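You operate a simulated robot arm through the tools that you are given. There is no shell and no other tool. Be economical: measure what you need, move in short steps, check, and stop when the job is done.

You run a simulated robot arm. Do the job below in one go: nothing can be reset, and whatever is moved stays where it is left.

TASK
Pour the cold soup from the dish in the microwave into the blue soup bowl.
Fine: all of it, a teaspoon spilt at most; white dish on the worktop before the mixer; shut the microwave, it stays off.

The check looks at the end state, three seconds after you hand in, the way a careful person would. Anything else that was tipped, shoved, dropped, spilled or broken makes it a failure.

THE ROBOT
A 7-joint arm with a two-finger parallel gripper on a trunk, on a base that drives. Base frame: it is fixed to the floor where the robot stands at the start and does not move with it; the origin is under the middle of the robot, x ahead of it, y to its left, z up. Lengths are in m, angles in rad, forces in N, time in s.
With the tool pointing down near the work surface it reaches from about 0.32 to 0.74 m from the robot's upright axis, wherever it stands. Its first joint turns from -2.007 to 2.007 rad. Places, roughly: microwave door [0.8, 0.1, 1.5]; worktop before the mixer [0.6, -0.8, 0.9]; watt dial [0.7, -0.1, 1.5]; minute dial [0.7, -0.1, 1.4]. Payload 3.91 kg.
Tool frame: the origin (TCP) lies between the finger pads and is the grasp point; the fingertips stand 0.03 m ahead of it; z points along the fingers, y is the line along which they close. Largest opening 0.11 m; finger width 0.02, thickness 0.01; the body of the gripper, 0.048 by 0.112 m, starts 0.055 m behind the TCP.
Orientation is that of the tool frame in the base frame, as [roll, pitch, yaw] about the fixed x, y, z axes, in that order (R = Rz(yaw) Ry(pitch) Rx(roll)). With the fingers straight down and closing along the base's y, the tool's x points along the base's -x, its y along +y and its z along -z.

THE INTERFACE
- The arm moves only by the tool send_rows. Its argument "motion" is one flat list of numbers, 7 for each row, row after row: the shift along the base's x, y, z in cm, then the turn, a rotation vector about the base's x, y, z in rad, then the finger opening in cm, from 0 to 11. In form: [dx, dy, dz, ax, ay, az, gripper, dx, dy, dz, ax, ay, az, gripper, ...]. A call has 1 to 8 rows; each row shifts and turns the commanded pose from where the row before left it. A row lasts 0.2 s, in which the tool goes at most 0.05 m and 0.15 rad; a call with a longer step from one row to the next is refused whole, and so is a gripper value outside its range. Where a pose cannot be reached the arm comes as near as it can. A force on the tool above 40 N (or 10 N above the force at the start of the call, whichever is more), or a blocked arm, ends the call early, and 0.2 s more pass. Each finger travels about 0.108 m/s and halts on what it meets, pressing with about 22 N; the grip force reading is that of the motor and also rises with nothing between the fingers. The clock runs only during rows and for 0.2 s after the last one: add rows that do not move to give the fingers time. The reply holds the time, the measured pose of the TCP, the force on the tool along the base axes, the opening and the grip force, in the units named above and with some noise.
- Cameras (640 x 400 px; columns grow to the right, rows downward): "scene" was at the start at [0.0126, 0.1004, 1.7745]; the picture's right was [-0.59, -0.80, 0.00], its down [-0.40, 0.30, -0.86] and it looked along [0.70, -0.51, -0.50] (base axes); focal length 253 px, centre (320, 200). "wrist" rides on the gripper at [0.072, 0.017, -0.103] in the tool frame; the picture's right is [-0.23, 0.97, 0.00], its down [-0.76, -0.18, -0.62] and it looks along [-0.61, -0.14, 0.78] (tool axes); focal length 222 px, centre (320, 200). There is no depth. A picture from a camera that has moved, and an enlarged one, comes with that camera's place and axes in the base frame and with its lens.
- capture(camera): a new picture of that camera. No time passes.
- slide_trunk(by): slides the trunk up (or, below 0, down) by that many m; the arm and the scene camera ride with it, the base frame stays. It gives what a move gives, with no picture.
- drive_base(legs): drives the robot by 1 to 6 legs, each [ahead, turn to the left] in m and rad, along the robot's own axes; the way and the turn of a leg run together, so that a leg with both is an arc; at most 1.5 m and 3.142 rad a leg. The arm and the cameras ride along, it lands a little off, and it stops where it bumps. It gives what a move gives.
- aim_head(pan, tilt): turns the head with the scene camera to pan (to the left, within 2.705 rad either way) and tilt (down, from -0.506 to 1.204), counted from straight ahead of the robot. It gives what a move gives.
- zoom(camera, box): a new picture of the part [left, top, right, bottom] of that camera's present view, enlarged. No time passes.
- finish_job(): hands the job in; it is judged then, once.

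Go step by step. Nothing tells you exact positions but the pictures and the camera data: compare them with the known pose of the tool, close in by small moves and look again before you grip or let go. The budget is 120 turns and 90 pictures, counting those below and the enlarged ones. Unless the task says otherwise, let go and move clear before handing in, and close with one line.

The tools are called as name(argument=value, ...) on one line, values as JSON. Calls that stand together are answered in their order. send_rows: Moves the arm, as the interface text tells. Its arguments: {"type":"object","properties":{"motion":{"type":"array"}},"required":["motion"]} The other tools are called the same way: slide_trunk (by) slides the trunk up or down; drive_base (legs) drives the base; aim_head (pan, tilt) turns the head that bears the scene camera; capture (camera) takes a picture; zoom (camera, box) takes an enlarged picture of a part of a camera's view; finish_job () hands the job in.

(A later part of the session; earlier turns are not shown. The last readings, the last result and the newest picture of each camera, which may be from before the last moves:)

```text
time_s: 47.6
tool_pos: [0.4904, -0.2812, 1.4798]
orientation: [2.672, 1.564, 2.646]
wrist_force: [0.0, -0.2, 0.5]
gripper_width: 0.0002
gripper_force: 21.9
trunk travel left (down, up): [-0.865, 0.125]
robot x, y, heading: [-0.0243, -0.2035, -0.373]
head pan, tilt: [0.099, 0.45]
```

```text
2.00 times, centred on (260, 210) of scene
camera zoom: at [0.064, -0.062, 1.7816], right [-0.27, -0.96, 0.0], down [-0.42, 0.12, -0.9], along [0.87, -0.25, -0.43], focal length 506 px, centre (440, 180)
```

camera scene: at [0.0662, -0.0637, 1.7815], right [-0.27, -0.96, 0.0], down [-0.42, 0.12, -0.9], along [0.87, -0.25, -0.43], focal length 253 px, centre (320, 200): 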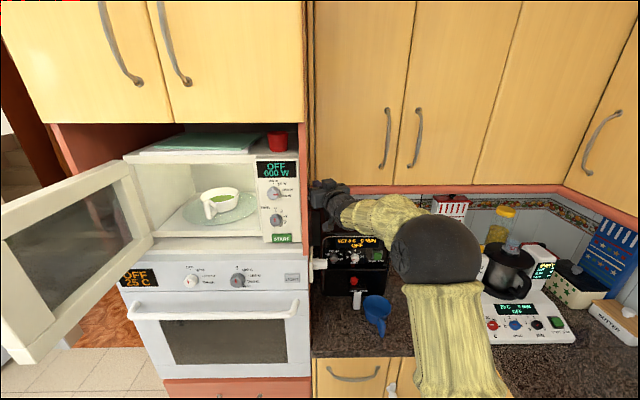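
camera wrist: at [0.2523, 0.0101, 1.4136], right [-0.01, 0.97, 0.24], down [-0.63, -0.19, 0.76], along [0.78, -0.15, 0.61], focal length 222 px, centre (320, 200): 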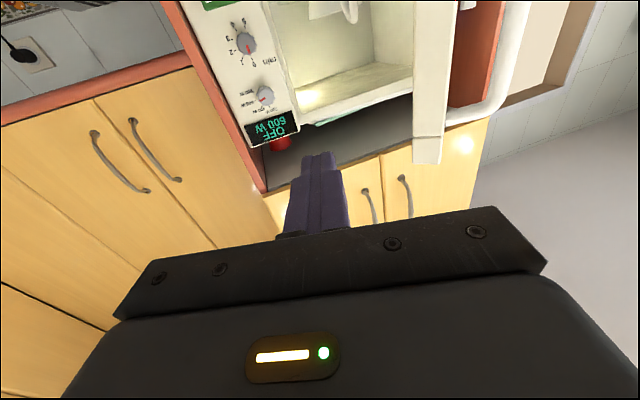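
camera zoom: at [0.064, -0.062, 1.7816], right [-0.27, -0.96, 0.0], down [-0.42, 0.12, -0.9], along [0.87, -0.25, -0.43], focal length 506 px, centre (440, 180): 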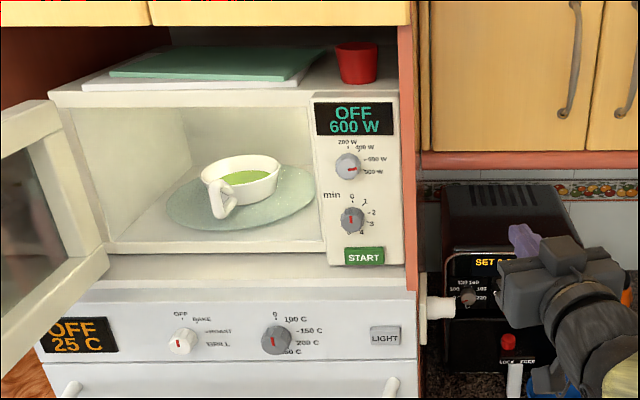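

Triangulating from two views, the dish is deeper and lower than I thought: rim centre about [0.95, 0.057, 1.40], handle about [0.875, 0.085, 1.388], cavity floor 1.35. With the camera beneath the gripper it would hit the sill, so I roll the tool half a turn to bring it on top.

send_rows(motion=[-0.5, 0, 0, 0.145, 0, 0, 0, 0, 0, 0, 0.145, 0, 0, 0, 0, 0, 0, 0.145, 0, 0, 0, 0, 0, 0, 0.145, 0, 0, 0, 0, 0, 0, 0.145, 0, 0, 0, 0, 0, 0, 0.145, 0, 0, 0, 0, 0, 0, 0.145, 0, 0, 0, 0, 0, 0, 0.145, 0, 0, 0])

send_rows(motion=[0, 0, 0, 0.145, 0, 0, 0, 0, 0, 0, 0.145, 0, 0, 0, 0, 0, 0, 0.145, 0, 0, 0, 0, 0, 0, 0.145, 0, 0, 0, 0, 0, 0, 0.145, 0, 0, 0, 0, 0, 0, 0.145, 0, 0, 0, 0, 0, 0, 0.145, 0, 0, 0, 0, 0, 0, 0.145, 0, 0, 0])

send_rows(motion=[0, 0, 0, 0.145, 0, 0, 0, 0, 0, 0, 0.145, 0, 0, 0, 0, 0, 0, 0.145, 0, 0, 0, 0, 0, 0, 0.145, 0, 0, 0, 0, 0, 0, 0.145, 0, 0, 0, 0, 0, 0, 0.1, 0, 0, 4])

capture(camera="wrist")

```text
time_s: 49.4
tool_pos: [0.489, -0.2839, 1.4787]
orientation: [1.601, 0.402, 1.58]
wrist_force: [0.3, 0.2, 0.4]
gripper_width: 0.0
gripper_force: 22.0
trunk travel left (down, up): [-0.865, 0.125]
robot x, y, heading: [-0.0239, -0.1984, -0.377]
head pan, tilt: [0.099, 0.45]
```

```text
time_s: 51.2
tool_pos: [0.4895, -0.2823, 1.4788]
orientation: [1.588, -0.754, 1.585]
wrist_force: [0.7, 0.2, -0.8]
gripper_width: 0.0
gripper_force: 22.2
trunk travel left (down, up): [-0.865, 0.125]
robot x, y, heading: [-0.0239, -0.2059, -0.374]
head pan, tilt: [0.099, 0.45]
```

```text
time_s: 52.6
tool_pos: [0.4867, -0.307, 1.4782]
orientation: [-0.91, -1.557, -2.251]
wrist_force: [2.7, 7.1, 0.2]
gripper_width: 0.0401
gripper_force: 0.2
trunk travel left (down, up): [-0.865, 0.125]
robot x, y, heading: [-0.0224, -0.2008, -0.378]
head pan, tilt: [0.099, 0.45]
```

```text
51 pictures are left
camera wrist: at [0.3817, -0.3223, 1.5507], right [-0.02, -0.97, -0.24], down [-0.61, 0.2, -0.76], along [0.79, 0.13, -0.6], focal length 222 px, centre (320, 200)
```

wrist: 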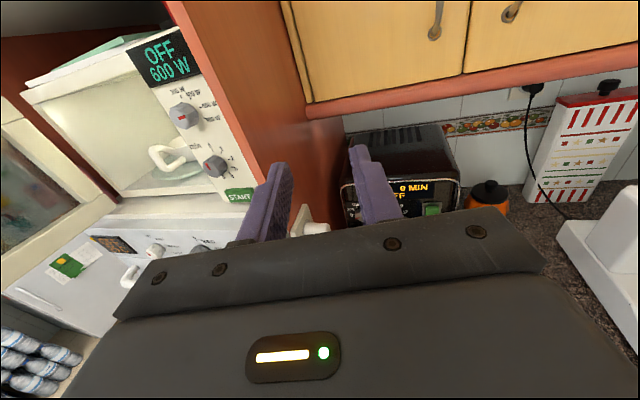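

The camera is on top now and the tool flipped. I cross over to the front of the cavity, turning slightly to face along the handle.

send_rows(motion=[-1, 4.5, 0, 0, 0, 0, 5, -1, 4.5, 0, 0, 0, 0, 6, 0, 4.5, 0, 0, 0, 0, 6, 0, 4.5, 0, 0, 0, -0.06, 6, 0, 4.5, 0, 0, 0, -0.06, 6, 0, 4.5, 0, 0, 0, -0.06, 6, 0, 4.5, 0, 0, 0, -0.06, 6, 0, 4.5, 0, 0, 0, -0.06, 6])

send_rows(motion=[3, 4, -1, 0, 0, 0, 6, 4, 3, -1, 0, 0, 0, 6, 3, 0, -1, 0, 0, 0, 6])

capture(camera="wrist")

capture(camera="scene")

```text
time_s: 54.4
tool_pos: [0.4703, 0.0785, 1.4786]
orientation: [-0.715, -1.562, -2.702]
wrist_force: [0.3, -0.6, -0.2]
gripper_width: 0.0597
gripper_force: 0.1
trunk travel left (down, up): [-0.865, 0.125]
robot x, y, heading: [-0.0238, -0.2044, -0.373]
head pan, tilt: [0.099, 0.45]
```

```text
refused: row 1 steps farther than a row can; nothing moved
```

```text
50 pictures are left
camera wrist: at [0.3659, 0.0897, 1.5496], right [-0.26, -0.94, -0.23], down [-0.55, 0.34, -0.76], along [0.8, -0.07, -0.6], focal length 222 px, centre (320, 200)
```

wrist: 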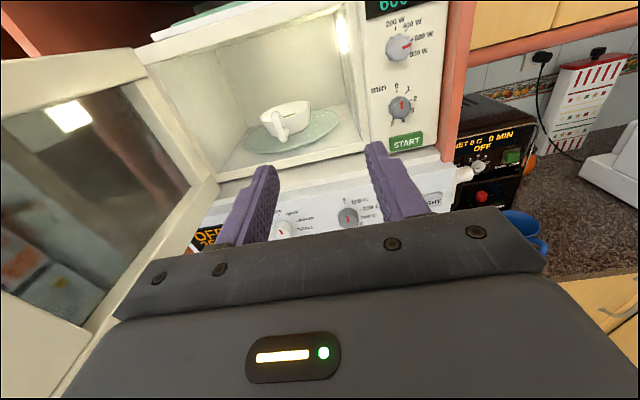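

```text
49 pictures are left
camera scene: at [0.0678, -0.0598, 1.7811], right [-0.27, -0.96, 0.0], down [-0.42, 0.12, -0.9], along [0.87, -0.25, -0.44], focal length 253 px, centre (320, 200)
```

scene: 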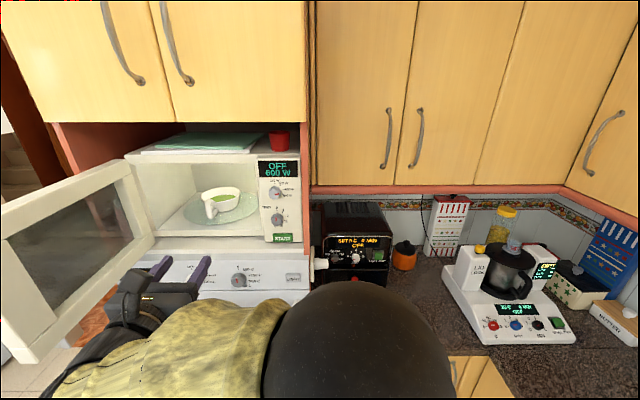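

zoom(camera="wrist", box=[230, 75, 358, 155])

```text
5.00 times, centred on (294, 115) of wrist
camera zoom: at [0.3659, 0.0897, 1.5496], right [-0.26, -0.94, -0.23], down [-0.55, 0.34, -0.76], along [0.8, -0.07, -0.6], focal length 1111 px, centre (450, 625)
```

zoom: 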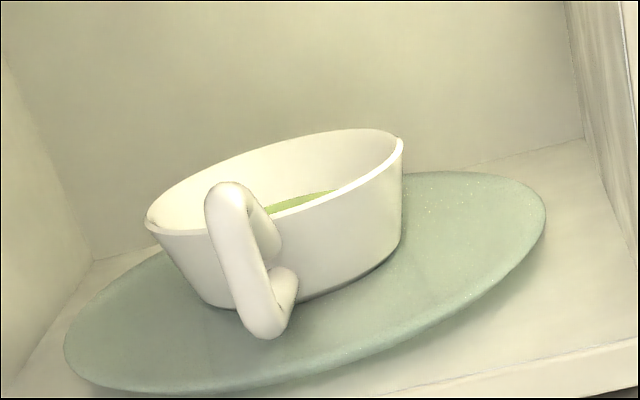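

Handle bar confirmed at about [0.86, 0.086], z 1.37–1.43, pointing toward me along yaw≈-0.3. I move to a pre-grasp point 20 cm out on its line.

send_rows(motion=[3.94, 1.28, -1.58, 0, 0, 0, 6, 3.94, 1.28, -1.58, 0, 0, 0, 6, 3.94, 1.28, -1.58, 0, 0, 0, 6, 3.94, 1.28, -1.58, 0, 0, -0.03, 6, 3.94, 1.28, -1.48, 0, 0, 0, 6, 0, 0, 0, 0, 0, 0, 5])

capture(camera="wrist")

```text
time_s: 55.8
tool_pos: [0.6677, 0.1424, 1.4011]
orientation: [-0.702, -1.559, -2.74]
wrist_force: [0.1, 0.2, 0.6]
gripper_width: 0.0499
gripper_force: 0.0
trunk travel left (down, up): [-0.865, 0.125]
robot x, y, heading: [-0.0227, -0.2041, -0.373]
head pan, tilt: [0.099, 0.45]
```

```text
47 pictures are left
camera wrist: at [0.5616, 0.1561, 1.4742], right [-0.29, -0.93, -0.24], down [-0.53, 0.36, -0.77], along [0.8, -0.1, -0.6], focal length 222 px, centre (320, 200)
```

wrist: 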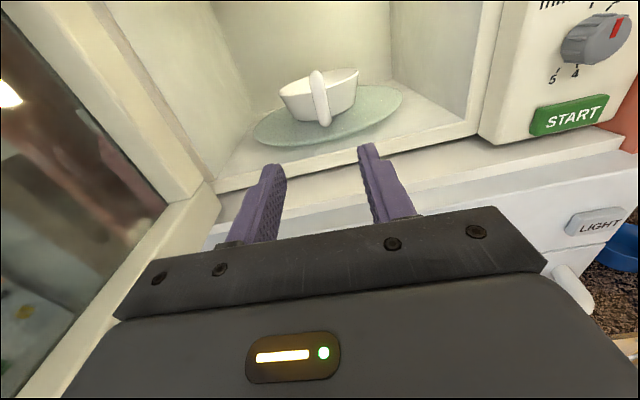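

The handle is edge-on and in line. I advance 16 cm along the line and look again.

send_rows(motion=[3.8, -1.18, 0, 0, 0, 0, 5, 3.8, -1.18, 0, 0, 0, 0, 5, 3.8, -1.18, 0, 0, 0, 0, 5, 3.8, -1.18, 0, 0, 0, 0, 5, 0, 0, 0, 0, 0, 0, 5])

capture(camera="wrist")

```text
time_s: 57.0
tool_pos: [0.8138, 0.0864, 1.3973]
orientation: [-0.684, -1.557, -2.76]
wrist_force: [0.2, 0.2, 0.2]
gripper_width: 0.05
gripper_force: 0.1
out of reach, approached as far as the arm can: row 4
trunk travel left (down, up): [-0.865, 0.125]
robot x, y, heading: [-0.022, -0.2029, -0.374]
head pan, tilt: [0.099, 0.45]
```

```text
46 pictures are left
camera wrist: at [0.709, 0.1003, 1.4699], right [-0.29, -0.93, -0.23], down [-0.53, 0.36, -0.77], along [0.8, -0.09, -0.6], focal length 222 px, centre (320, 200)
```

wrist: 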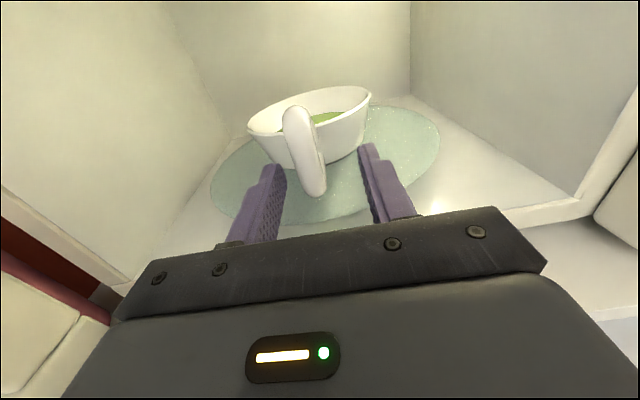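

The arm is at its reach limit. I retreat 9 cm along the line and drive the base 9 cm ahead.

send_rows(motion=[-4.3, 1.5, 0, 0, 0, 0, 5, -4.3, 1.5, 0, 0, 0, 0, 5])

drive_base(legs=[[0.09, 0]])

capture(camera="wrist")

```text
time_s: 57.6
tool_pos: [0.7271, 0.1157, 1.398]
orientation: [-0.675, -1.558, -2.771]
wrist_force: [-0.6, -0.4, -0.1]
gripper_width: 0.0501
gripper_force: 0.1
trunk travel left (down, up): [-0.865, 0.125]
robot x, y, heading: [-0.0223, -0.204, -0.378]
head pan, tilt: [0.099, 0.45]
```

```text
time_s: 58.8
tool_pos: [0.8142, 0.0809, 1.3982]
orientation: [-0.757, -1.557, -2.687]
wrist_force: [-0.3, 0.5, 0.2]
gripper_width: 0.0501
gripper_force: 0.0
trunk travel left (down, up): [-0.865, 0.125]
robot x, y, heading: [0.0596, -0.2348, -0.377]
head pan, tilt: [0.099, 0.45]
```

```text
45 pictures are left
camera wrist: at [0.7089, 0.0946, 1.4708], right [-0.29, -0.93, -0.24], down [-0.53, 0.36, -0.77], along [0.8, -0.1, -0.6], focal length 222 px, centre (320, 200)
```

wrist: 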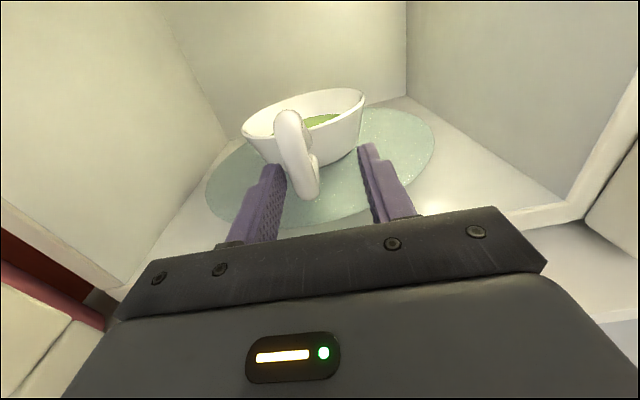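

The handle sits about 1.3 cm left of the tool's centreline. I shift sideways, then go in.

send_rows(motion=[0.4, 1.2, 0.2, 0, 0, 0, 5, 0, 0, 0, 0, 0, 0, 5, 2.0, -0.6, 0, 0, 0, 0, 5, 1.5, -0.45, 0, 0, 0, 0, 5, 0, 0, 0, 0, 0, 0, 5])

capture(camera="wrist")

```text
time_s: 60.0
tool_pos: [0.8516, 0.0826, 1.3997]
orientation: [-0.713, -1.559, -2.734]
wrist_force: [0.6, -0.4, 0.6]
gripper_width: 0.0502
gripper_force: 0.0
trunk travel left (down, up): [-0.865, 0.125]
robot x, y, heading: [0.0639, -0.236, -0.375]
head pan, tilt: [0.099, 0.45]
```

```text
44 pictures are left
camera wrist: at [0.7473, 0.0964, 1.4735], right [-0.29, -0.93, -0.23], down [-0.53, 0.36, -0.77], along [0.8, -0.1, -0.6], focal length 222 px, centre (320, 200)
```

wrist: 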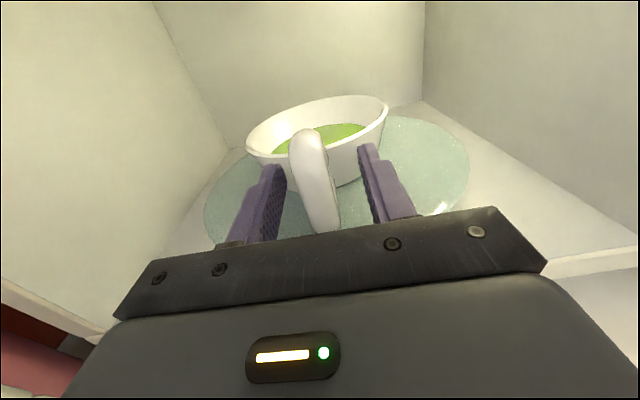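

send_rows(motion=[1.2, -0.36, 0, 0, 0, 0, 5, 0, 0, 0, 0, 0, 0, 3.5, 0, 0, 0, 0, 0, 0, 2, 0, 0, 0, 0, 0, 0, 0, 0, 0, 0, 0, 0, 0, 0])

capture(camera="wrist")

```text
time_s: 61.1
tool_pos: [0.8648, 0.0784, 1.4012]
orientation: [-0.708, -1.56, -2.737]
wrist_force: [0.1, 0.3, 2.0]
gripper_width: 0.0175
gripper_force: 21.6
trunk travel left (down, up): [-0.865, 0.125]
robot x, y, heading: [0.059, -0.2344, -0.378]
head pan, tilt: [0.099, 0.45]
```

```text
43 pictures are left
camera wrist: at [0.7598, 0.0924, 1.4737], right [-0.29, -0.93, -0.24], down [-0.53, 0.36, -0.77], along [0.8, -0.1, -0.6], focal length 222 px, centre (320, 200)
```

wrist: 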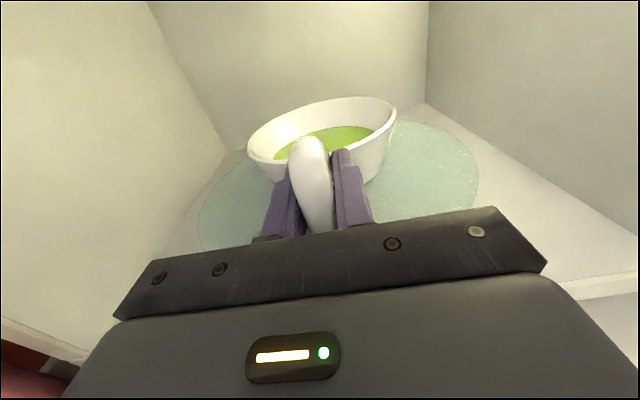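

Handle gripped (1.75 cm). I lift slowly by 2 cm and check for tilting.

send_rows(motion=[0, 0, 0, 0, 0, 0, 0, 0, 0, 0, 0, 0, 0, 0, 0, 0, 0.5, 0, 0, 0, 0, 0, 0, 0.5, 0, 0, 0, 0, 0, 0, 0.5, 0, 0, 0, 0, 0, 0, 0.5, 0, 0, 0, 0, 0, 0, 0, 0, 0, 0, 0])

capture(camera="wrist")

zoom(camera="scene", box=[110, 140, 302, 260])

```text
time_s: 62.8
tool_pos: [0.865, 0.078, 1.4204]
orientation: [-0.774, -1.558, -2.672]
wrist_force: [0.0, 0.3, -2.4]
gripper_width: 0.0175
gripper_force: 21.7
trunk travel left (down, up): [-0.865, 0.125]
robot x, y, heading: [0.0645, -0.2323, -0.379]
head pan, tilt: [0.099, 0.45]
```

```text
42 pictures are left
camera wrist: at [0.7603, 0.093, 1.4925], right [-0.29, -0.93, -0.23], down [-0.53, 0.36, -0.77], along [0.79, -0.1, -0.6], focal length 222 px, centre (320, 200)
```

wrist: 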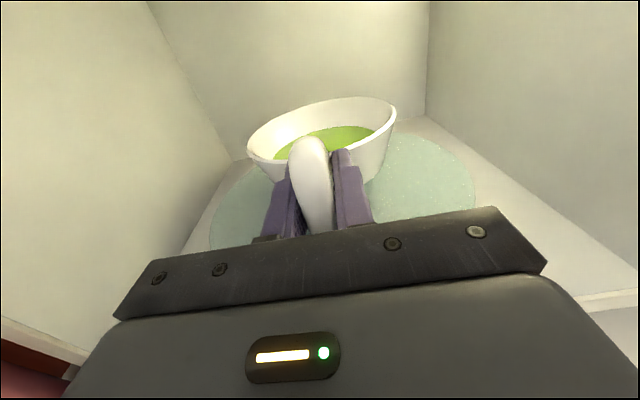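

```text
3.33 times, centred on (206, 200) of scene
camera zoom: at [0.1523, -0.0956, 1.7813], right [-0.27, -0.96, 0.0], down [-0.42, 0.12, -0.9], along [0.87, -0.25, -0.44], focal length 843 px, centre (700, 200)
```

zoom: 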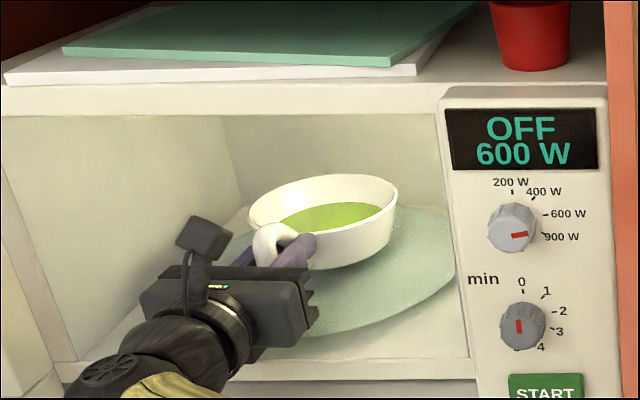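

The dish hangs level with the soup still. I draw it out of the microwave gently.

send_rows(motion=[0, 0, 0.6, 0, 0, 0, 0, 0, 0, 0.6, 0, 0, 0, 0, -1, 0, 0, 0, 0, 0, 0, -2, 0, 0, 0, 0, 0, 0, -2.5, 0, 0, 0, 0, 0, 0, -2.5, 0, 0, 0, 0, 0, 0, -2.5, 0, 0, 0, 0, 0, 0, -2.5, 0, 0, 0, 0, 0, 0])

send_rows(motion=[-2, 0, 0, 0, 0, 0, 0, -2.5, 0, 0, 0, 0, 0, 0, -2.5, 0, 0, 0, 0, 0, 0, -2.5, 0, 0, 0, 0, 0, 0, -2.5, 0, 0, 0, 0, 0, 0, -2.5, 0, 0, 0, 0, 0, 0, -2.5, 0, 0, 0, 0, 0, 0, -1.5, 0, 0, 0, 0, 0, 0])

capture(camera="scene")

```text
time_s: 64.5
tool_pos: [0.7331, 0.0776, 1.4327]
orientation: [-0.722, -1.558, -2.727]
wrist_force: [-0.4, -0.4, -3.4]
gripper_width: 0.0174
gripper_force: 22.4
trunk travel left (down, up): [-0.865, 0.125]
robot x, y, heading: [0.0655, -0.2376, -0.376]
head pan, tilt: [0.099, 0.45]
```

```text
time_s: 66.3
tool_pos: [0.5479, 0.0782, 1.4312]
orientation: [-0.771, -1.558, -2.673]
wrist_force: [0.1, 0.3, -3.5]
gripper_width: 0.0177
gripper_force: 21.6
trunk travel left (down, up): [-0.865, 0.125]
robot x, y, heading: [0.0619, -0.2345, -0.377]
head pan, tilt: [0.099, 0.45]
```

```text
40 pictures are left
camera scene: at [0.1516, -0.0957, 1.7814], right [-0.27, -0.96, 0.0], down [-0.42, 0.12, -0.9], along [0.87, -0.25, -0.44], focal length 253 px, centre (320, 200)
```

scene: 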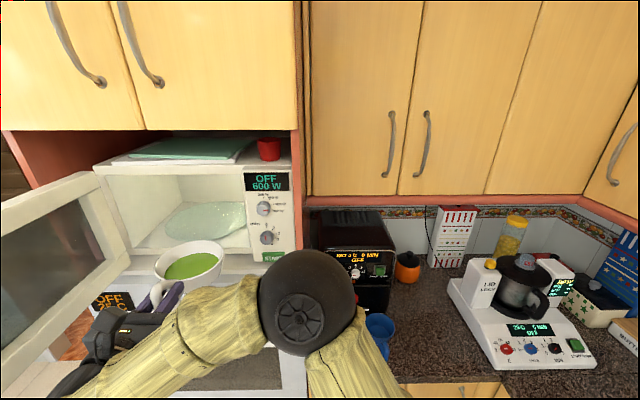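

The dish is out and full. I move it back a bit further, then sideways to the right, gently, turning it to point straight ahead.

send_rows(motion=[-1.5, 0, 0, 0, 0, 0, 0, -2.0, 0, 0, 0, 0, 0, 0, -2, -1, 0, 0, 0, 0, 0, -1, -2, 0, 0, 0, 0.02, 0, 0, -3, 0, 0, 0, 0.02, 0, 0, -3, 0, 0, 0, 0.02, 0, 0, -3, 0, 0, 0, 0.02, 0, 0, -3, 0, 0, 0, 0.02, 0])

send_rows(motion=[0, -3, 0, 0, 0, 0.02, 0, 0, -3, 0, 0, 0, 0.02, 0, 0, -3, 0, 0, 0, 0.02, 0, 0, -3, 0, 0, 0, 0.02, 0, 0, -3, 0, 0, 0, 0.02, 0, 0, -3, 0, 0, 0, 0.02, 0, 0, -3, 0, 0, 0, 0.02, 0, 0, -3, 0, 0, 0, 0.02, 0])

send_rows(motion=[0, -3, 0, 0, 0, 0.02, 0, 0, -3, 0, 0, 0, 0.01, 0, 0, -3, 0, 0, 0, 0, 0, 0, -3, 0, 0, 0, 0, 0, 0, -3, 0, 0, 0, 0, 0, 0, -3, 0, 0, 0, 0, 0, 0, -2, 0, 0, 0, 0, 0, 0, -1, 0, 0, 0, 0, 0])

capture(camera="wrist")

capture(camera="scene")

```text
time_s: 68.2
tool_pos: [0.4831, -0.0724, 1.4321]
orientation: [-0.822, -1.558, -2.525]
wrist_force: [0.3, -0.8, -1.9]
gripper_width: 0.0175
gripper_force: 22.4
trunk travel left (down, up): [-0.865, 0.125]
robot x, y, heading: [0.0623, -0.2389, -0.379]
head pan, tilt: [0.099, 0.45]
```

```text
time_s: 69.5
tool_pos: [0.5154, -0.21, 1.4681]
orientation: [-1.053, -1.564, -2.173]
wrist_force: [-18.9, -2.7, -2.2]
gripper_width: 0.0178
gripper_force: 22.4
out of reach, approached as far as the arm can: row 2, 3, 4, 5, 6
trunk travel left (down, up): [-0.865, 0.125]
robot x, y, heading: [0.0613, -0.2351, -0.376]
head pan, tilt: [0.099, 0.45]
stopped in row 6: the force on the tool passed its limit (the readings are from after the stop); the commanded pose is now the measured one
```

```text
time_s: 71.3
tool_pos: [0.551, -0.384, 1.4587]
orientation: [0.038, -1.567, 3.045]
wrist_force: [-0.5, 1.2, -2.6]
gripper_width: 0.0175
gripper_force: 22.0
out of reach, approached as far as the arm can: row 1, 6, 7, 8
trunk travel left (down, up): [-0.865, 0.125]
robot x, y, heading: [0.0574, -0.2378, -0.379]
head pan, tilt: [0.099, 0.45]
```

```text
39 pictures are left
camera wrist: at [0.4453, -0.3941, 1.5317], right [-0.06, -0.97, -0.23], down [-0.61, 0.21, -0.76], along [0.79, 0.09, -0.6], focal length 222 px, centre (320, 200)
```

wrist: 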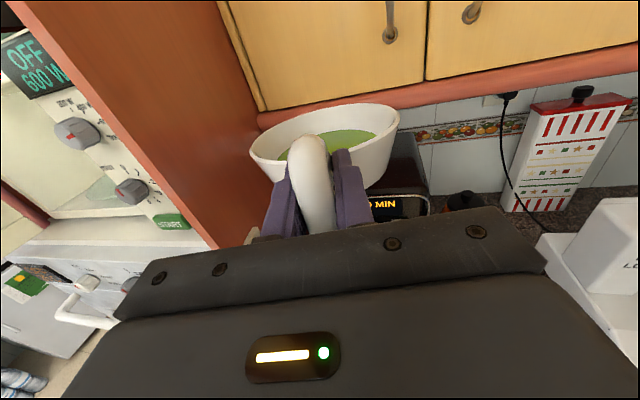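

```text
38 pictures are left
camera scene: at [0.152, -0.0958, 1.7813], right [-0.27, -0.96, 0.0], down [-0.42, 0.12, -0.9], along [0.87, -0.25, -0.44], focal length 253 px, centre (320, 200)
```

scene: 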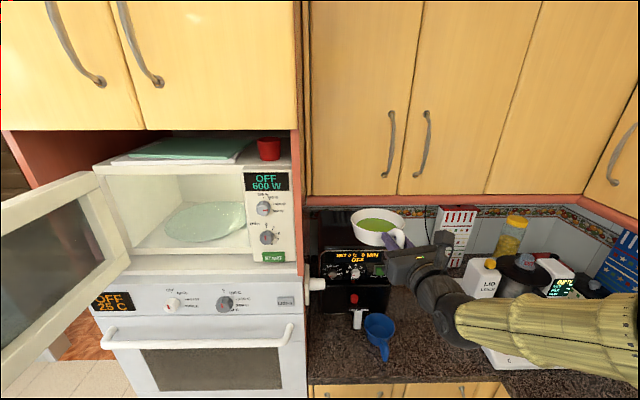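

A near-limit stretch pushed the arm forward and the force peaked at 19 N; the dish still looks full. I check the dials, the dish and the blue bowl for damage.

zoom(camera="scene", box=[200, 130, 328, 290])

zoom(camera="scene", box=[300, 190, 492, 390])

```text
2.50 times, centred on (264, 210) of scene
camera zoom: at [0.152, -0.0958, 1.7813], right [-0.27, -0.96, 0.0], down [-0.42, 0.12, -0.9], along [0.87, -0.25, -0.44], focal length 632 px, centre (460, 175)
```

zoom: 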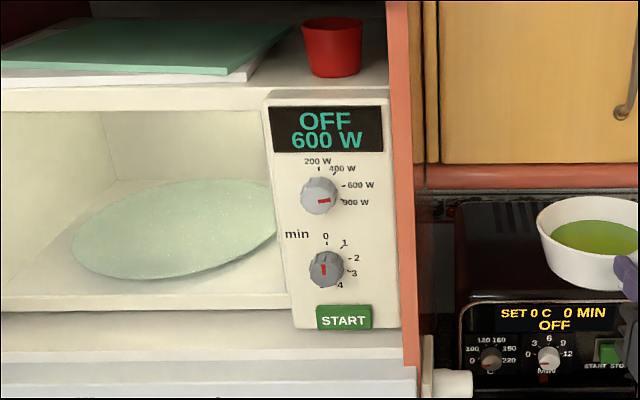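

```text
2.00 times, centred on (396, 290) of scene
camera zoom: at [0.152, -0.0958, 1.7813], right [-0.27, -0.96, 0.0], down [-0.42, 0.12, -0.9], along [0.87, -0.25, -0.44], focal length 506 px, centre (168, 20)
```

zoom: 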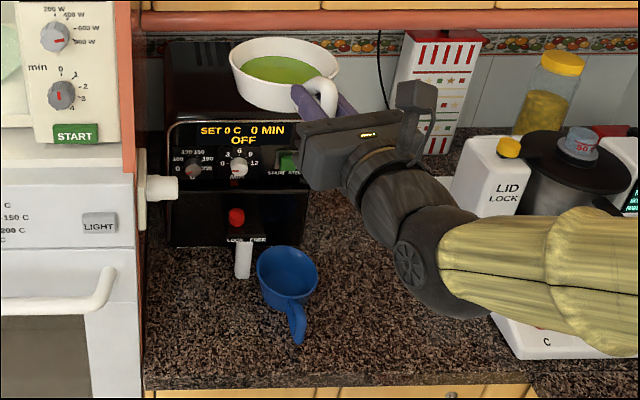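

Nothing disturbed. Blue bowl centre is about [0.695, -0.478], rim z≈0.98. I move the dish to the right side of it at this height, in a short call.

send_rows(motion=[0.6, -1, 0, 0, 0, 0, 0, 0.8, -2, 0, 0, 0, 0, 0, 0.8, -2, 0, 0, 0, 0, 0, 0.8, -2.5, 0, 0, 0, 0, 0, 0.8, -2.5, 0, 0, 0, 0, 0, 0.6, -2.5, 0, 0, 0, 0, 0, 0, -1.5, 0, 0, 0, 0, 0])

capture(camera="scene")

```text
time_s: 72.9
tool_pos: [0.605, -0.4018, 1.4601]
orientation: [1.368, -1.565, 1.703]
wrist_force: [0.5, -0.4, -3.1]
gripper_width: 0.0176
gripper_force: 22.6
out of reach, approached as far as the arm can: row 1, 2, 3, 4, 5, 6, 7
trunk travel left (down, up): [-0.865, 0.125]
robot x, y, heading: [0.0625, -0.2343, -0.378]
head pan, tilt: [0.099, 0.45]
```

```text
35 pictures are left
camera scene: at [0.1511, -0.096, 1.7814], right [-0.27, -0.96, 0.0], down [-0.42, 0.12, -0.9], along [0.87, -0.25, -0.44], focal length 253 px, centre (320, 200)
```

scene: 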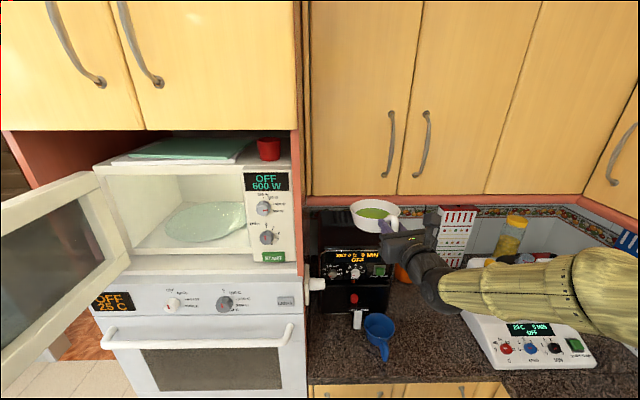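

The arm can't point straight ahead further right, so I turn the tool to its natural radial direction (yaw ≈ -0.4), keeping the dish near the bowl.

send_rows(motion=[-0.5, 0, 0, 0, 0, -0.04, 0, -0.3, -0.5, 0, 0, 0, -0.06, 0, 0, -1, 0, 0, 0, -0.06, 0, 0, -1, 0, 0, 0, -0.06, 0, 0, -1.2, 0, 0, 0, -0.06, 0, 0, -1.2, 0, 0, 0, -0.06, 0, 0, -1.2, 0, 0, 0, -0.06, 0, 0, -1, 0, 0, 0, 0, 0])

capture(camera="scene")

```text
time_s: 74.7
tool_pos: [0.592, -0.4746, 1.4617]
orientation: [-0.925, -1.567, -2.674]
wrist_force: [-0.5, -0.1, -2.6]
gripper_width: 0.0179
gripper_force: 21.9
out of reach, approached as far as the arm can: row 7
trunk travel left (down, up): [-0.865, 0.125]
robot x, y, heading: [0.0614, -0.2382, -0.378]
head pan, tilt: [0.099, 0.45]
```

```text
34 pictures are left
camera scene: at [0.1514, -0.0963, 1.7814], right [-0.27, -0.96, 0.0], down [-0.42, 0.12, -0.9], along [0.87, -0.25, -0.44], focal length 253 px, centre (320, 200)
```

scene: 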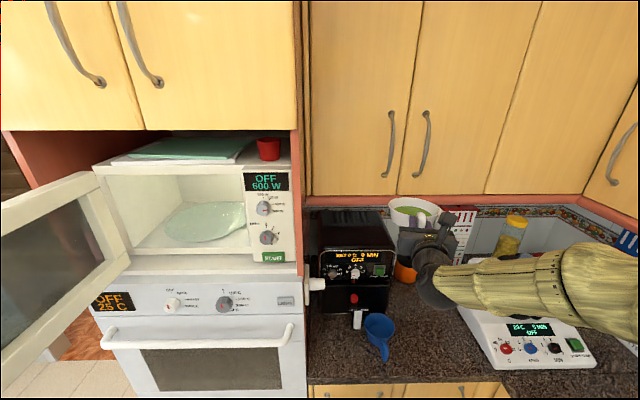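

The elbow sticks out far to the right, which would be risky over the mixer when I lower. I back the base 18 cm so the arm can stretch out more, in two gentle legs.

drive_base(legs=[[-0.06, 0], [-0.12, 0]])

capture(camera="wrist")

```text
time_s: 76.5
tool_pos: [0.423, -0.4079, 1.4618]
orientation: [-0.741, -1.565, -2.859]
wrist_force: [-0.5, -0.5, -1.7]
gripper_width: 0.0176
gripper_force: 22.1
trunk travel left (down, up): [-0.865, 0.125]
robot x, y, heading: [-0.1059, -0.169, -0.376]
head pan, tilt: [0.099, 0.45]
```

```text
33 pictures are left
camera wrist: at [0.3228, -0.3781, 1.5356], right [-0.43, -0.87, -0.23], down [-0.48, 0.44, -0.76], along [0.77, -0.22, -0.6], focal length 222 px, centre (320, 200)
```

wrist: 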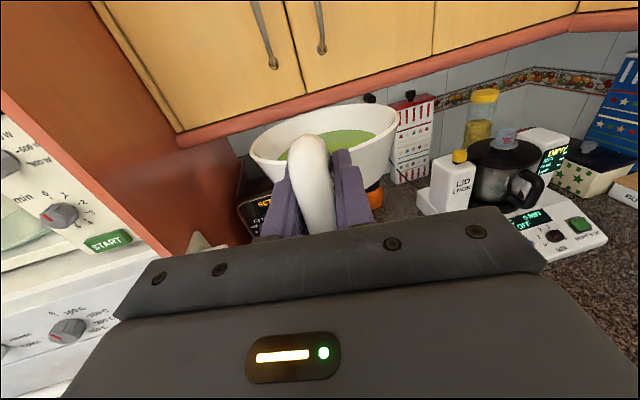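

Soup undisturbed. I lower the trunk here in steps.

slide_trunk(by=-0.15)

capture(camera="scene")

```text
time_s: 78.2
tool_pos: [0.4248, -0.4085, 1.3123]
orientation: [-0.936, -1.565, -2.662]
wrist_force: [-0.1, 0.2, -3.4]
gripper_width: 0.0175
gripper_force: 22.1
trunk travel left (down, up): [-0.715, 0.275]
robot x, y, heading: [-0.1054, -0.1724, -0.378]
head pan, tilt: [0.099, 0.45]
```

```text
32 pictures are left
camera scene: at [-0.0155, -0.0298, 1.6314], right [-0.28, -0.96, 0.0], down [-0.42, 0.12, -0.9], along [0.87, -0.25, -0.44], focal length 253 px, centre (320, 200)
```

scene: 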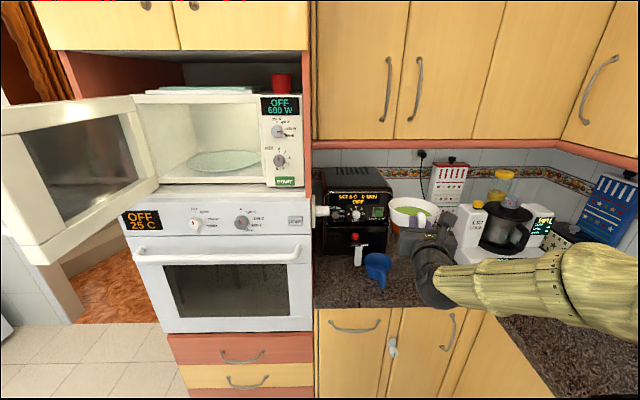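

send_rows(motion=[1.2, -0.5, 0, 0, 0, 0, 0, 2.4, -1.0, 0, 0, 0, 0, 0, 2.4, -1.0, 0, 0, 0, 0, 0, 2.4, -1.1, 0, 0, 0, 0, 0, 2.4, -1.1, 0, 0, 0, 0, 0, 2.4, -1.1, 0, 0, 0, 0, 0, 2.4, -1.1, 0, 0, 0, 0, 0, 1.2, -0.5, 0, 0, 0, 0, 0])

capture(camera="scene")

```text
time_s: 80.0
tool_pos: [0.4576, -0.464, 1.379]
orientation: [-1.201, -1.568, -2.398]
wrist_force: [0.7, 0.4, -1.4]
gripper_width: 0.0178
gripper_force: 21.7
out of reach, approached as far as the arm can: row 1, 2, 3, 4, 5, 6, 7, 8
trunk travel left (down, up): [-0.715, 0.275]
robot x, y, heading: [-0.1056, -0.1682, -0.381]
head pan, tilt: [0.099, 0.45]
```

```text
31 pictures are left
camera scene: at [-0.0153, -0.0298, 1.6314], right [-0.28, -0.96, 0.0], down [-0.42, 0.12, -0.9], along [0.87, -0.25, -0.44], focal length 253 px, centre (320, 200)
```

scene: 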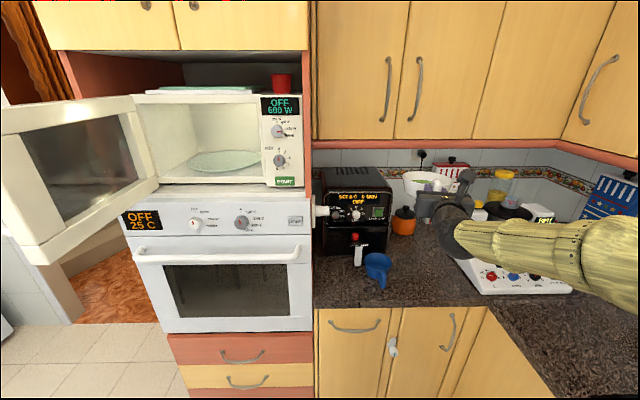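

The flipped wrist is at a joint limit whenever the tool points radially; it was fine at the microwave where the tool pointed to the right of the radial line. So I turn the tool to yaw ≈ -1.0 and pour from the near side instead.

send_rows(motion=[0, 0.5, 0, 0, 0, -0.05, 0, 0, 0.8, 0, 0, 0, -0.08, 0, 0, 0.8, 0, 0, 0, -0.08, 0, 0, 0.8, 0, 0, 0, -0.08, 0, 0, 0.8, 0, 0, 0, -0.08, 0, 0, 0.8, 0, 0, 0, -0.08, 0, 0, 0.5, 0, 0, 0, -0.05, 0])

capture(camera="scene")

```text
time_s: 81.6
tool_pos: [0.4149, -0.4241, 1.394]
orientation: [-1.105, -1.567, -2.902]
wrist_force: [0.4, -0.9, -1.0]
gripper_width: 0.0179
gripper_force: 22.3
out of reach, approached as far as the arm can: row 2, 3, 4, 5, 6, 7
trunk travel left (down, up): [-0.715, 0.275]
robot x, y, heading: [-0.1062, -0.1688, -0.385]
head pan, tilt: [0.099, 0.45]
```

```text
30 pictures are left
camera scene: at [-0.0154, -0.0297, 1.6314], right [-0.28, -0.96, 0.0], down [-0.42, 0.12, -0.9], along [0.87, -0.25, -0.44], focal length 253 px, centre (320, 200)
```

scene: 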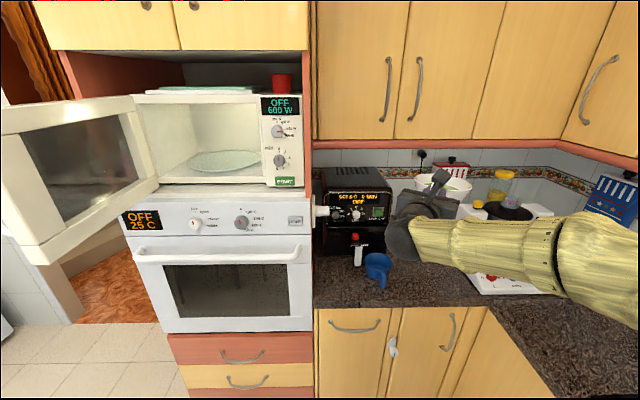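

With the elbow out to the right this is getting worse, so I bring the arm back to the posture (left of the robot, tool along the heading) that worked well, and will later turn the base right instead. First, back to the left.

send_rows(motion=[0, 1, 0, 0, 0, 0.03, 0, 0, 2, 0, 0, 0, 0.06, 0, 0, 2.5, 0, 0, 0, 0.06, 0, 0, 2.5, 0, 0, 0, 0.06, 0, 0, 2.5, 0, 0, 0, 0.06, 0, 0, 2.5, 0, 0, 0, 0.06, 0, 0, 2.5, 0, 0, 0, 0.06, 0, 0, 1.5, 0, 0, 0, 0.04, 0])

capture(camera="wrist")

```text
time_s: 83.4
tool_pos: [0.4149, -0.2538, 1.3945]
orientation: [-1.239, -1.568, -2.335]
wrist_force: [-0.3, -0.2, -1.9]
gripper_width: 0.0175
gripper_force: 21.8
trunk travel left (down, up): [-0.715, 0.275]
robot x, y, heading: [-0.1039, -0.1694, -0.38]
head pan, tilt: [0.099, 0.45]
```

```text
29 pictures are left
camera wrist: at [0.314, -0.2264, 1.4688], right [-0.41, -0.88, -0.23], down [-0.49, 0.42, -0.76], along [0.77, -0.2, -0.61], focal length 222 px, centre (320, 200)
```

wrist: 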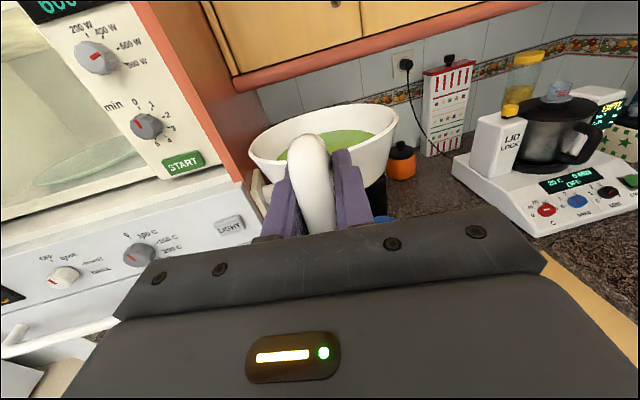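

That went cleanly. I continue left by about 22 cm.

send_rows(motion=[0, 1.5, 0, 0, 0, 0, 0, 0, 3, 0, 0, 0, 0, 0, 0, 3, 0, 0, 0, 0.01, 0, 0, 3.5, 0, 0, 0, 0.02, 0, 0, 3.5, 0, 0, 0, 0.02, 0, 0, 3.5, 0, 0, 0, 0.02, 0, 0, 3, 0, 0, 0, 0.02, 0, 0, 1.5, 0, 0, 0, 0.01, 0])

capture(camera="scene")

```text
time_s: 85.2
tool_pos: [0.4176, -0.029, 1.3932]
orientation: [-1.124, -1.566, -2.352]
wrist_force: [0.0, -0.5, -2.6]
gripper_width: 0.0176
gripper_force: 21.7
trunk travel left (down, up): [-0.715, 0.275]
robot x, y, heading: [-0.1046, -0.167, -0.381]
head pan, tilt: [0.099, 0.45]
```

```text
28 pictures are left
camera scene: at [-0.0153, -0.0293, 1.6313], right [-0.28, -0.96, 0.0], down [-0.42, 0.12, -0.9], along [0.87, -0.25, -0.44], focal length 253 px, centre (320, 200)
```

scene: 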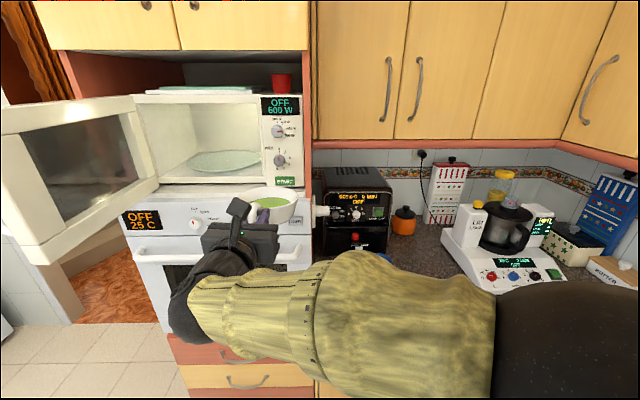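

The arm is in the good posture again and the soup is intact. I turn the base right, a small turn first to see how the soup takes it.

drive_base(legs=[[0, -0.2], [0, -0.2]])

capture(camera="wrist")

```text
time_s: 87.1
tool_pos: [0.4299, -0.2446, 1.3927]
orientation: [-1.248, -1.568, -2.631]
wrist_force: [0.2, 0.8, -2.9]
gripper_width: 0.0177
gripper_force: 21.2
trunk travel left (down, up): [-0.715, 0.275]
robot x, y, heading: [-0.1047, -0.1704, -0.782]
head pan, tilt: [0.099, 0.45]
```

```text
27 pictures are left
camera wrist: at [0.3414, -0.1883, 1.4666], right [-0.65, -0.72, -0.23], down [-0.34, 0.55, -0.76], along [0.68, -0.42, -0.61], focal length 222 px, centre (320, 200)
```

wrist: 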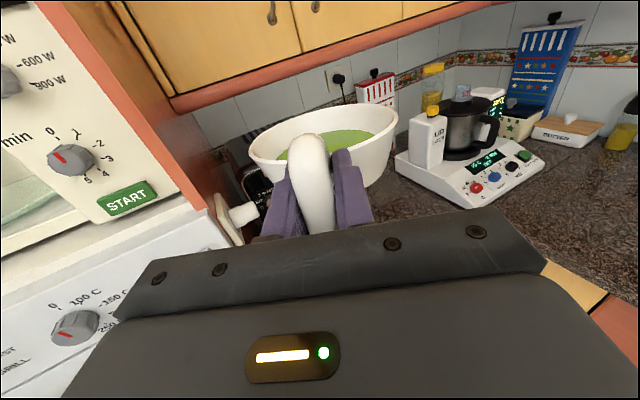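

Soup calm. The remaining turn, same way.

drive_base(legs=[[0, -0.2], [0, -0.2]])

aim_head(pan=0.7, tilt=0.6)

capture(camera="scene")

```text
time_s: 89.0
tool_pos: [0.3591, -0.4464, 1.393]
orientation: [-1.27, -1.567, -3.002]
wrist_force: [-0.1, -0.1, -3.2]
gripper_width: 0.0177
gripper_force: 22.1
trunk travel left (down, up): [-0.715, 0.275]
robot x, y, heading: [-0.1048, -0.1688, -1.183]
head pan, tilt: [0.099, 0.45]
```

```text
time_s: 90.0
tool_pos: [0.3584, -0.4466, 1.3928]
orientation: [-1.204, -1.569, -3.072]
wrist_force: [-0.1, 0.5, -2.6]
gripper_width: 0.0178
gripper_force: 21.7
trunk travel left (down, up): [-0.715, 0.275]
robot x, y, heading: [-0.1039, -0.1712, -1.183]
head pan, tilt: [0.7, 0.6]
```

```text
26 pictures are left
camera scene: at [0.0923, -0.0962, 1.6178], right [-0.46, -0.89, 0.0], down [-0.5, 0.26, -0.82], along [0.73, -0.38, -0.57], focal length 253 px, centre (320, 200)
```

scene: 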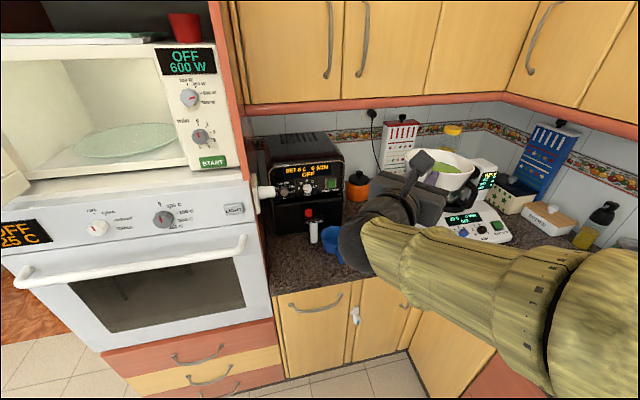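

Good posture. I extend forward at this height to bring the dish beside the bowl's position, before lowering.

send_rows(motion=[1.5, 0.15, 0, 0, 0, 0, 0, 3, 0.3, 0, 0, 0, 0, 0, 3, 0.3, 0, 0, 0, 0, 0, 3, 0.3, 0, 0, 0, 0, 0, 3, 0.3, 0, 0, 0, 0, 0, 3, 0.3, 0, 0, 0, 0, 0, 3, 0.3, 0, 0, 0, 0, 0, 1.5, 0.2, 0, 0, 0, 0, 0])

capture(camera="scene")

```text
time_s: 91.8
tool_pos: [0.5709, -0.4244, 1.3924]
orientation: [-1.198, -1.567, -3.077]
wrist_force: [0.7, -0.1, -2.5]
gripper_width: 0.0178
gripper_force: 22.0
trunk travel left (down, up): [-0.715, 0.275]
robot x, y, heading: [-0.101, -0.1669, -1.186]
head pan, tilt: [0.7, 0.6]
```

```text
25 pictures are left
camera scene: at [0.093, -0.096, 1.6177], right [-0.46, -0.89, 0.0], down [-0.5, 0.26, -0.82], along [0.73, -0.38, -0.57], focal length 253 px, centre (320, 200)
```

scene: 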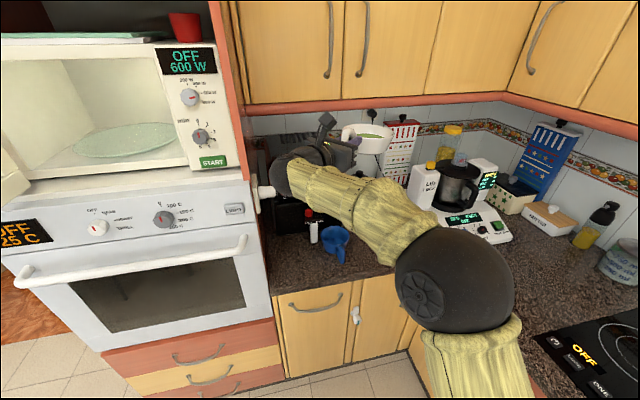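

slide_trunk(by=-0.15)

capture(camera="wrist")

capture(camera="scene")

```text
time_s: 93.6
tool_pos: [0.5708, -0.4247, 1.2428]
orientation: [-1.183, -1.569, -3.092]
wrist_force: [-0.2, 0.4, -2.2]
gripper_width: 0.0175
gripper_force: 21.6
trunk travel left (down, up): [-0.565, 0.425]
robot x, y, heading: [-0.1076, -0.1675, -1.181]
head pan, tilt: [0.7, 0.6]
```

```text
24 pictures are left
camera wrist: at [0.51, -0.3389, 1.3161], right [-0.88, -0.41, -0.23], down [-0.1, 0.64, -0.76], along [0.46, -0.65, -0.61], focal length 222 px, centre (320, 200)
```

wrist: 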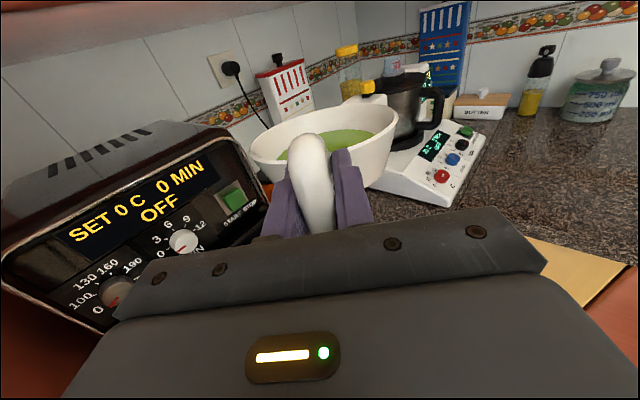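

```text
23 pictures are left
camera scene: at [0.0924, -0.0961, 1.4678], right [-0.46, -0.89, 0.0], down [-0.5, 0.26, -0.82], along [0.73, -0.38, -0.57], focal length 253 px, centre (320, 200)
```

scene: 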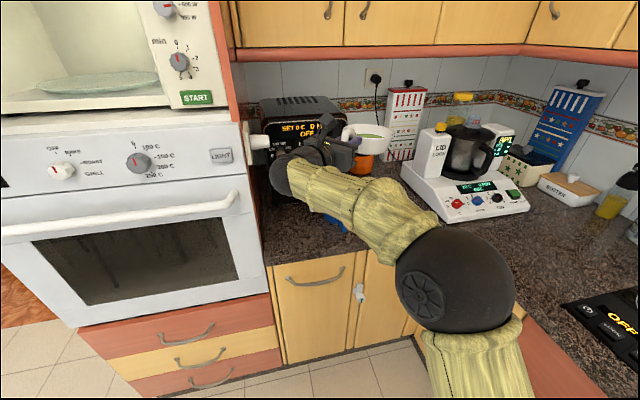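

zoom(camera="scene", box=[240, 80, 432, 260])

```text
2.22 times, centred on (336, 170) of scene
camera zoom: at [0.0924, -0.0961, 1.4678], right [-0.46, -0.89, 0.0], down [-0.5, 0.26, -0.82], along [0.73, -0.38, -0.57], focal length 562 px, centre (284, 267)
```

zoom: 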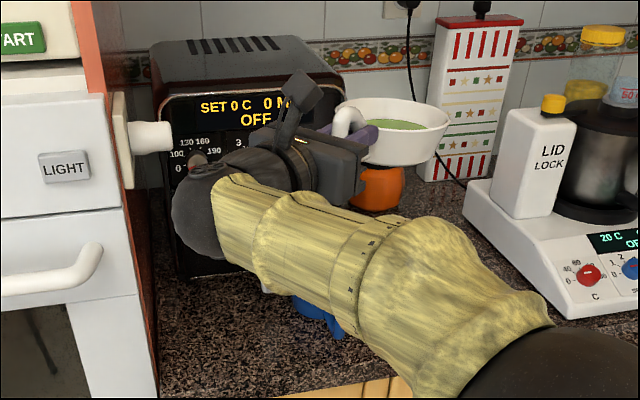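

The forearm hides the bowl here, but my earlier measurements agree on centre [0.688, -0.473], rim z≈0.978, radius≈0.052. The dish already sits in the right start position, so I lower the trunk in two steps.

slide_trunk(by=-0.1)

capture(camera="scene")

```text
time_s: 94.9
tool_pos: [0.5699, -0.4244, 1.1417]
orientation: [-1.181, -1.569, -3.094]
wrist_force: [0.6, -0.3, -2.5]
gripper_width: 0.0175
gripper_force: 21.8
trunk travel left (down, up): [-0.465, 0.525]
robot x, y, heading: [-0.1055, -0.1728, -1.183]
head pan, tilt: [0.7, 0.6]
```

```text
21 pictures are left
camera scene: at [0.0923, -0.096, 1.3678], right [-0.46, -0.89, 0.0], down [-0.5, 0.26, -0.82], along [0.73, -0.38, -0.57], focal length 253 px, centre (320, 200)
```

scene: 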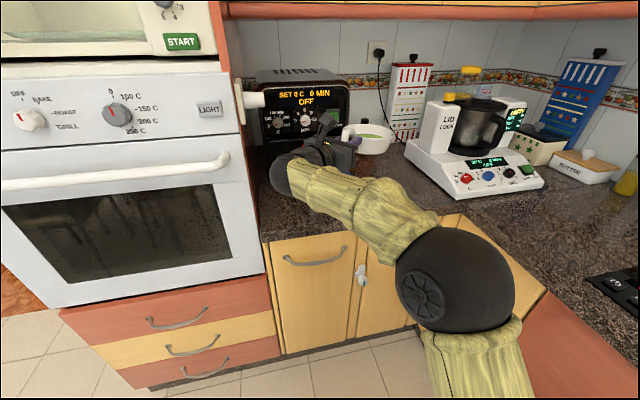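

slide_trunk(by=-0.07)

zoom(camera="scene", box=[230, 60, 470, 210])

```text
time_s: 96.0
tool_pos: [0.5692, -0.4253, 1.0725]
orientation: [-1.186, -1.568, -3.089]
wrist_force: [-0.4, 0.0, -3.1]
gripper_width: 0.0176
gripper_force: 22.1
trunk travel left (down, up): [-0.395, 0.595]
robot x, y, heading: [-0.1017, -0.1689, -1.186]
head pan, tilt: [0.7, 0.6]
```

```text
2.67 times, centred on (350, 135) of scene
camera zoom: at [0.0923, -0.096, 1.2978], right [-0.46, -0.89, 0.0], down [-0.5, 0.26, -0.82], along [0.73, -0.38, -0.57], focal length 675 px, centre (240, 373)
```

zoom: 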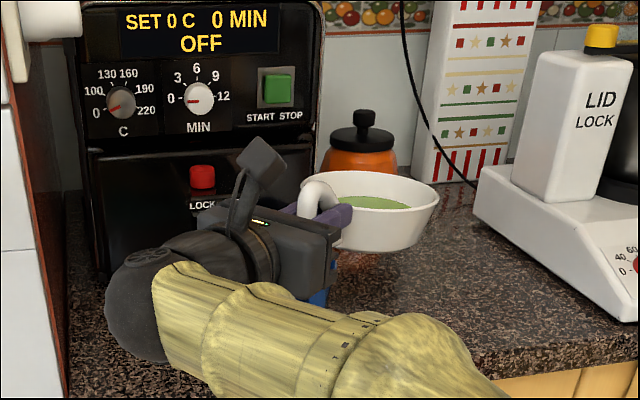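

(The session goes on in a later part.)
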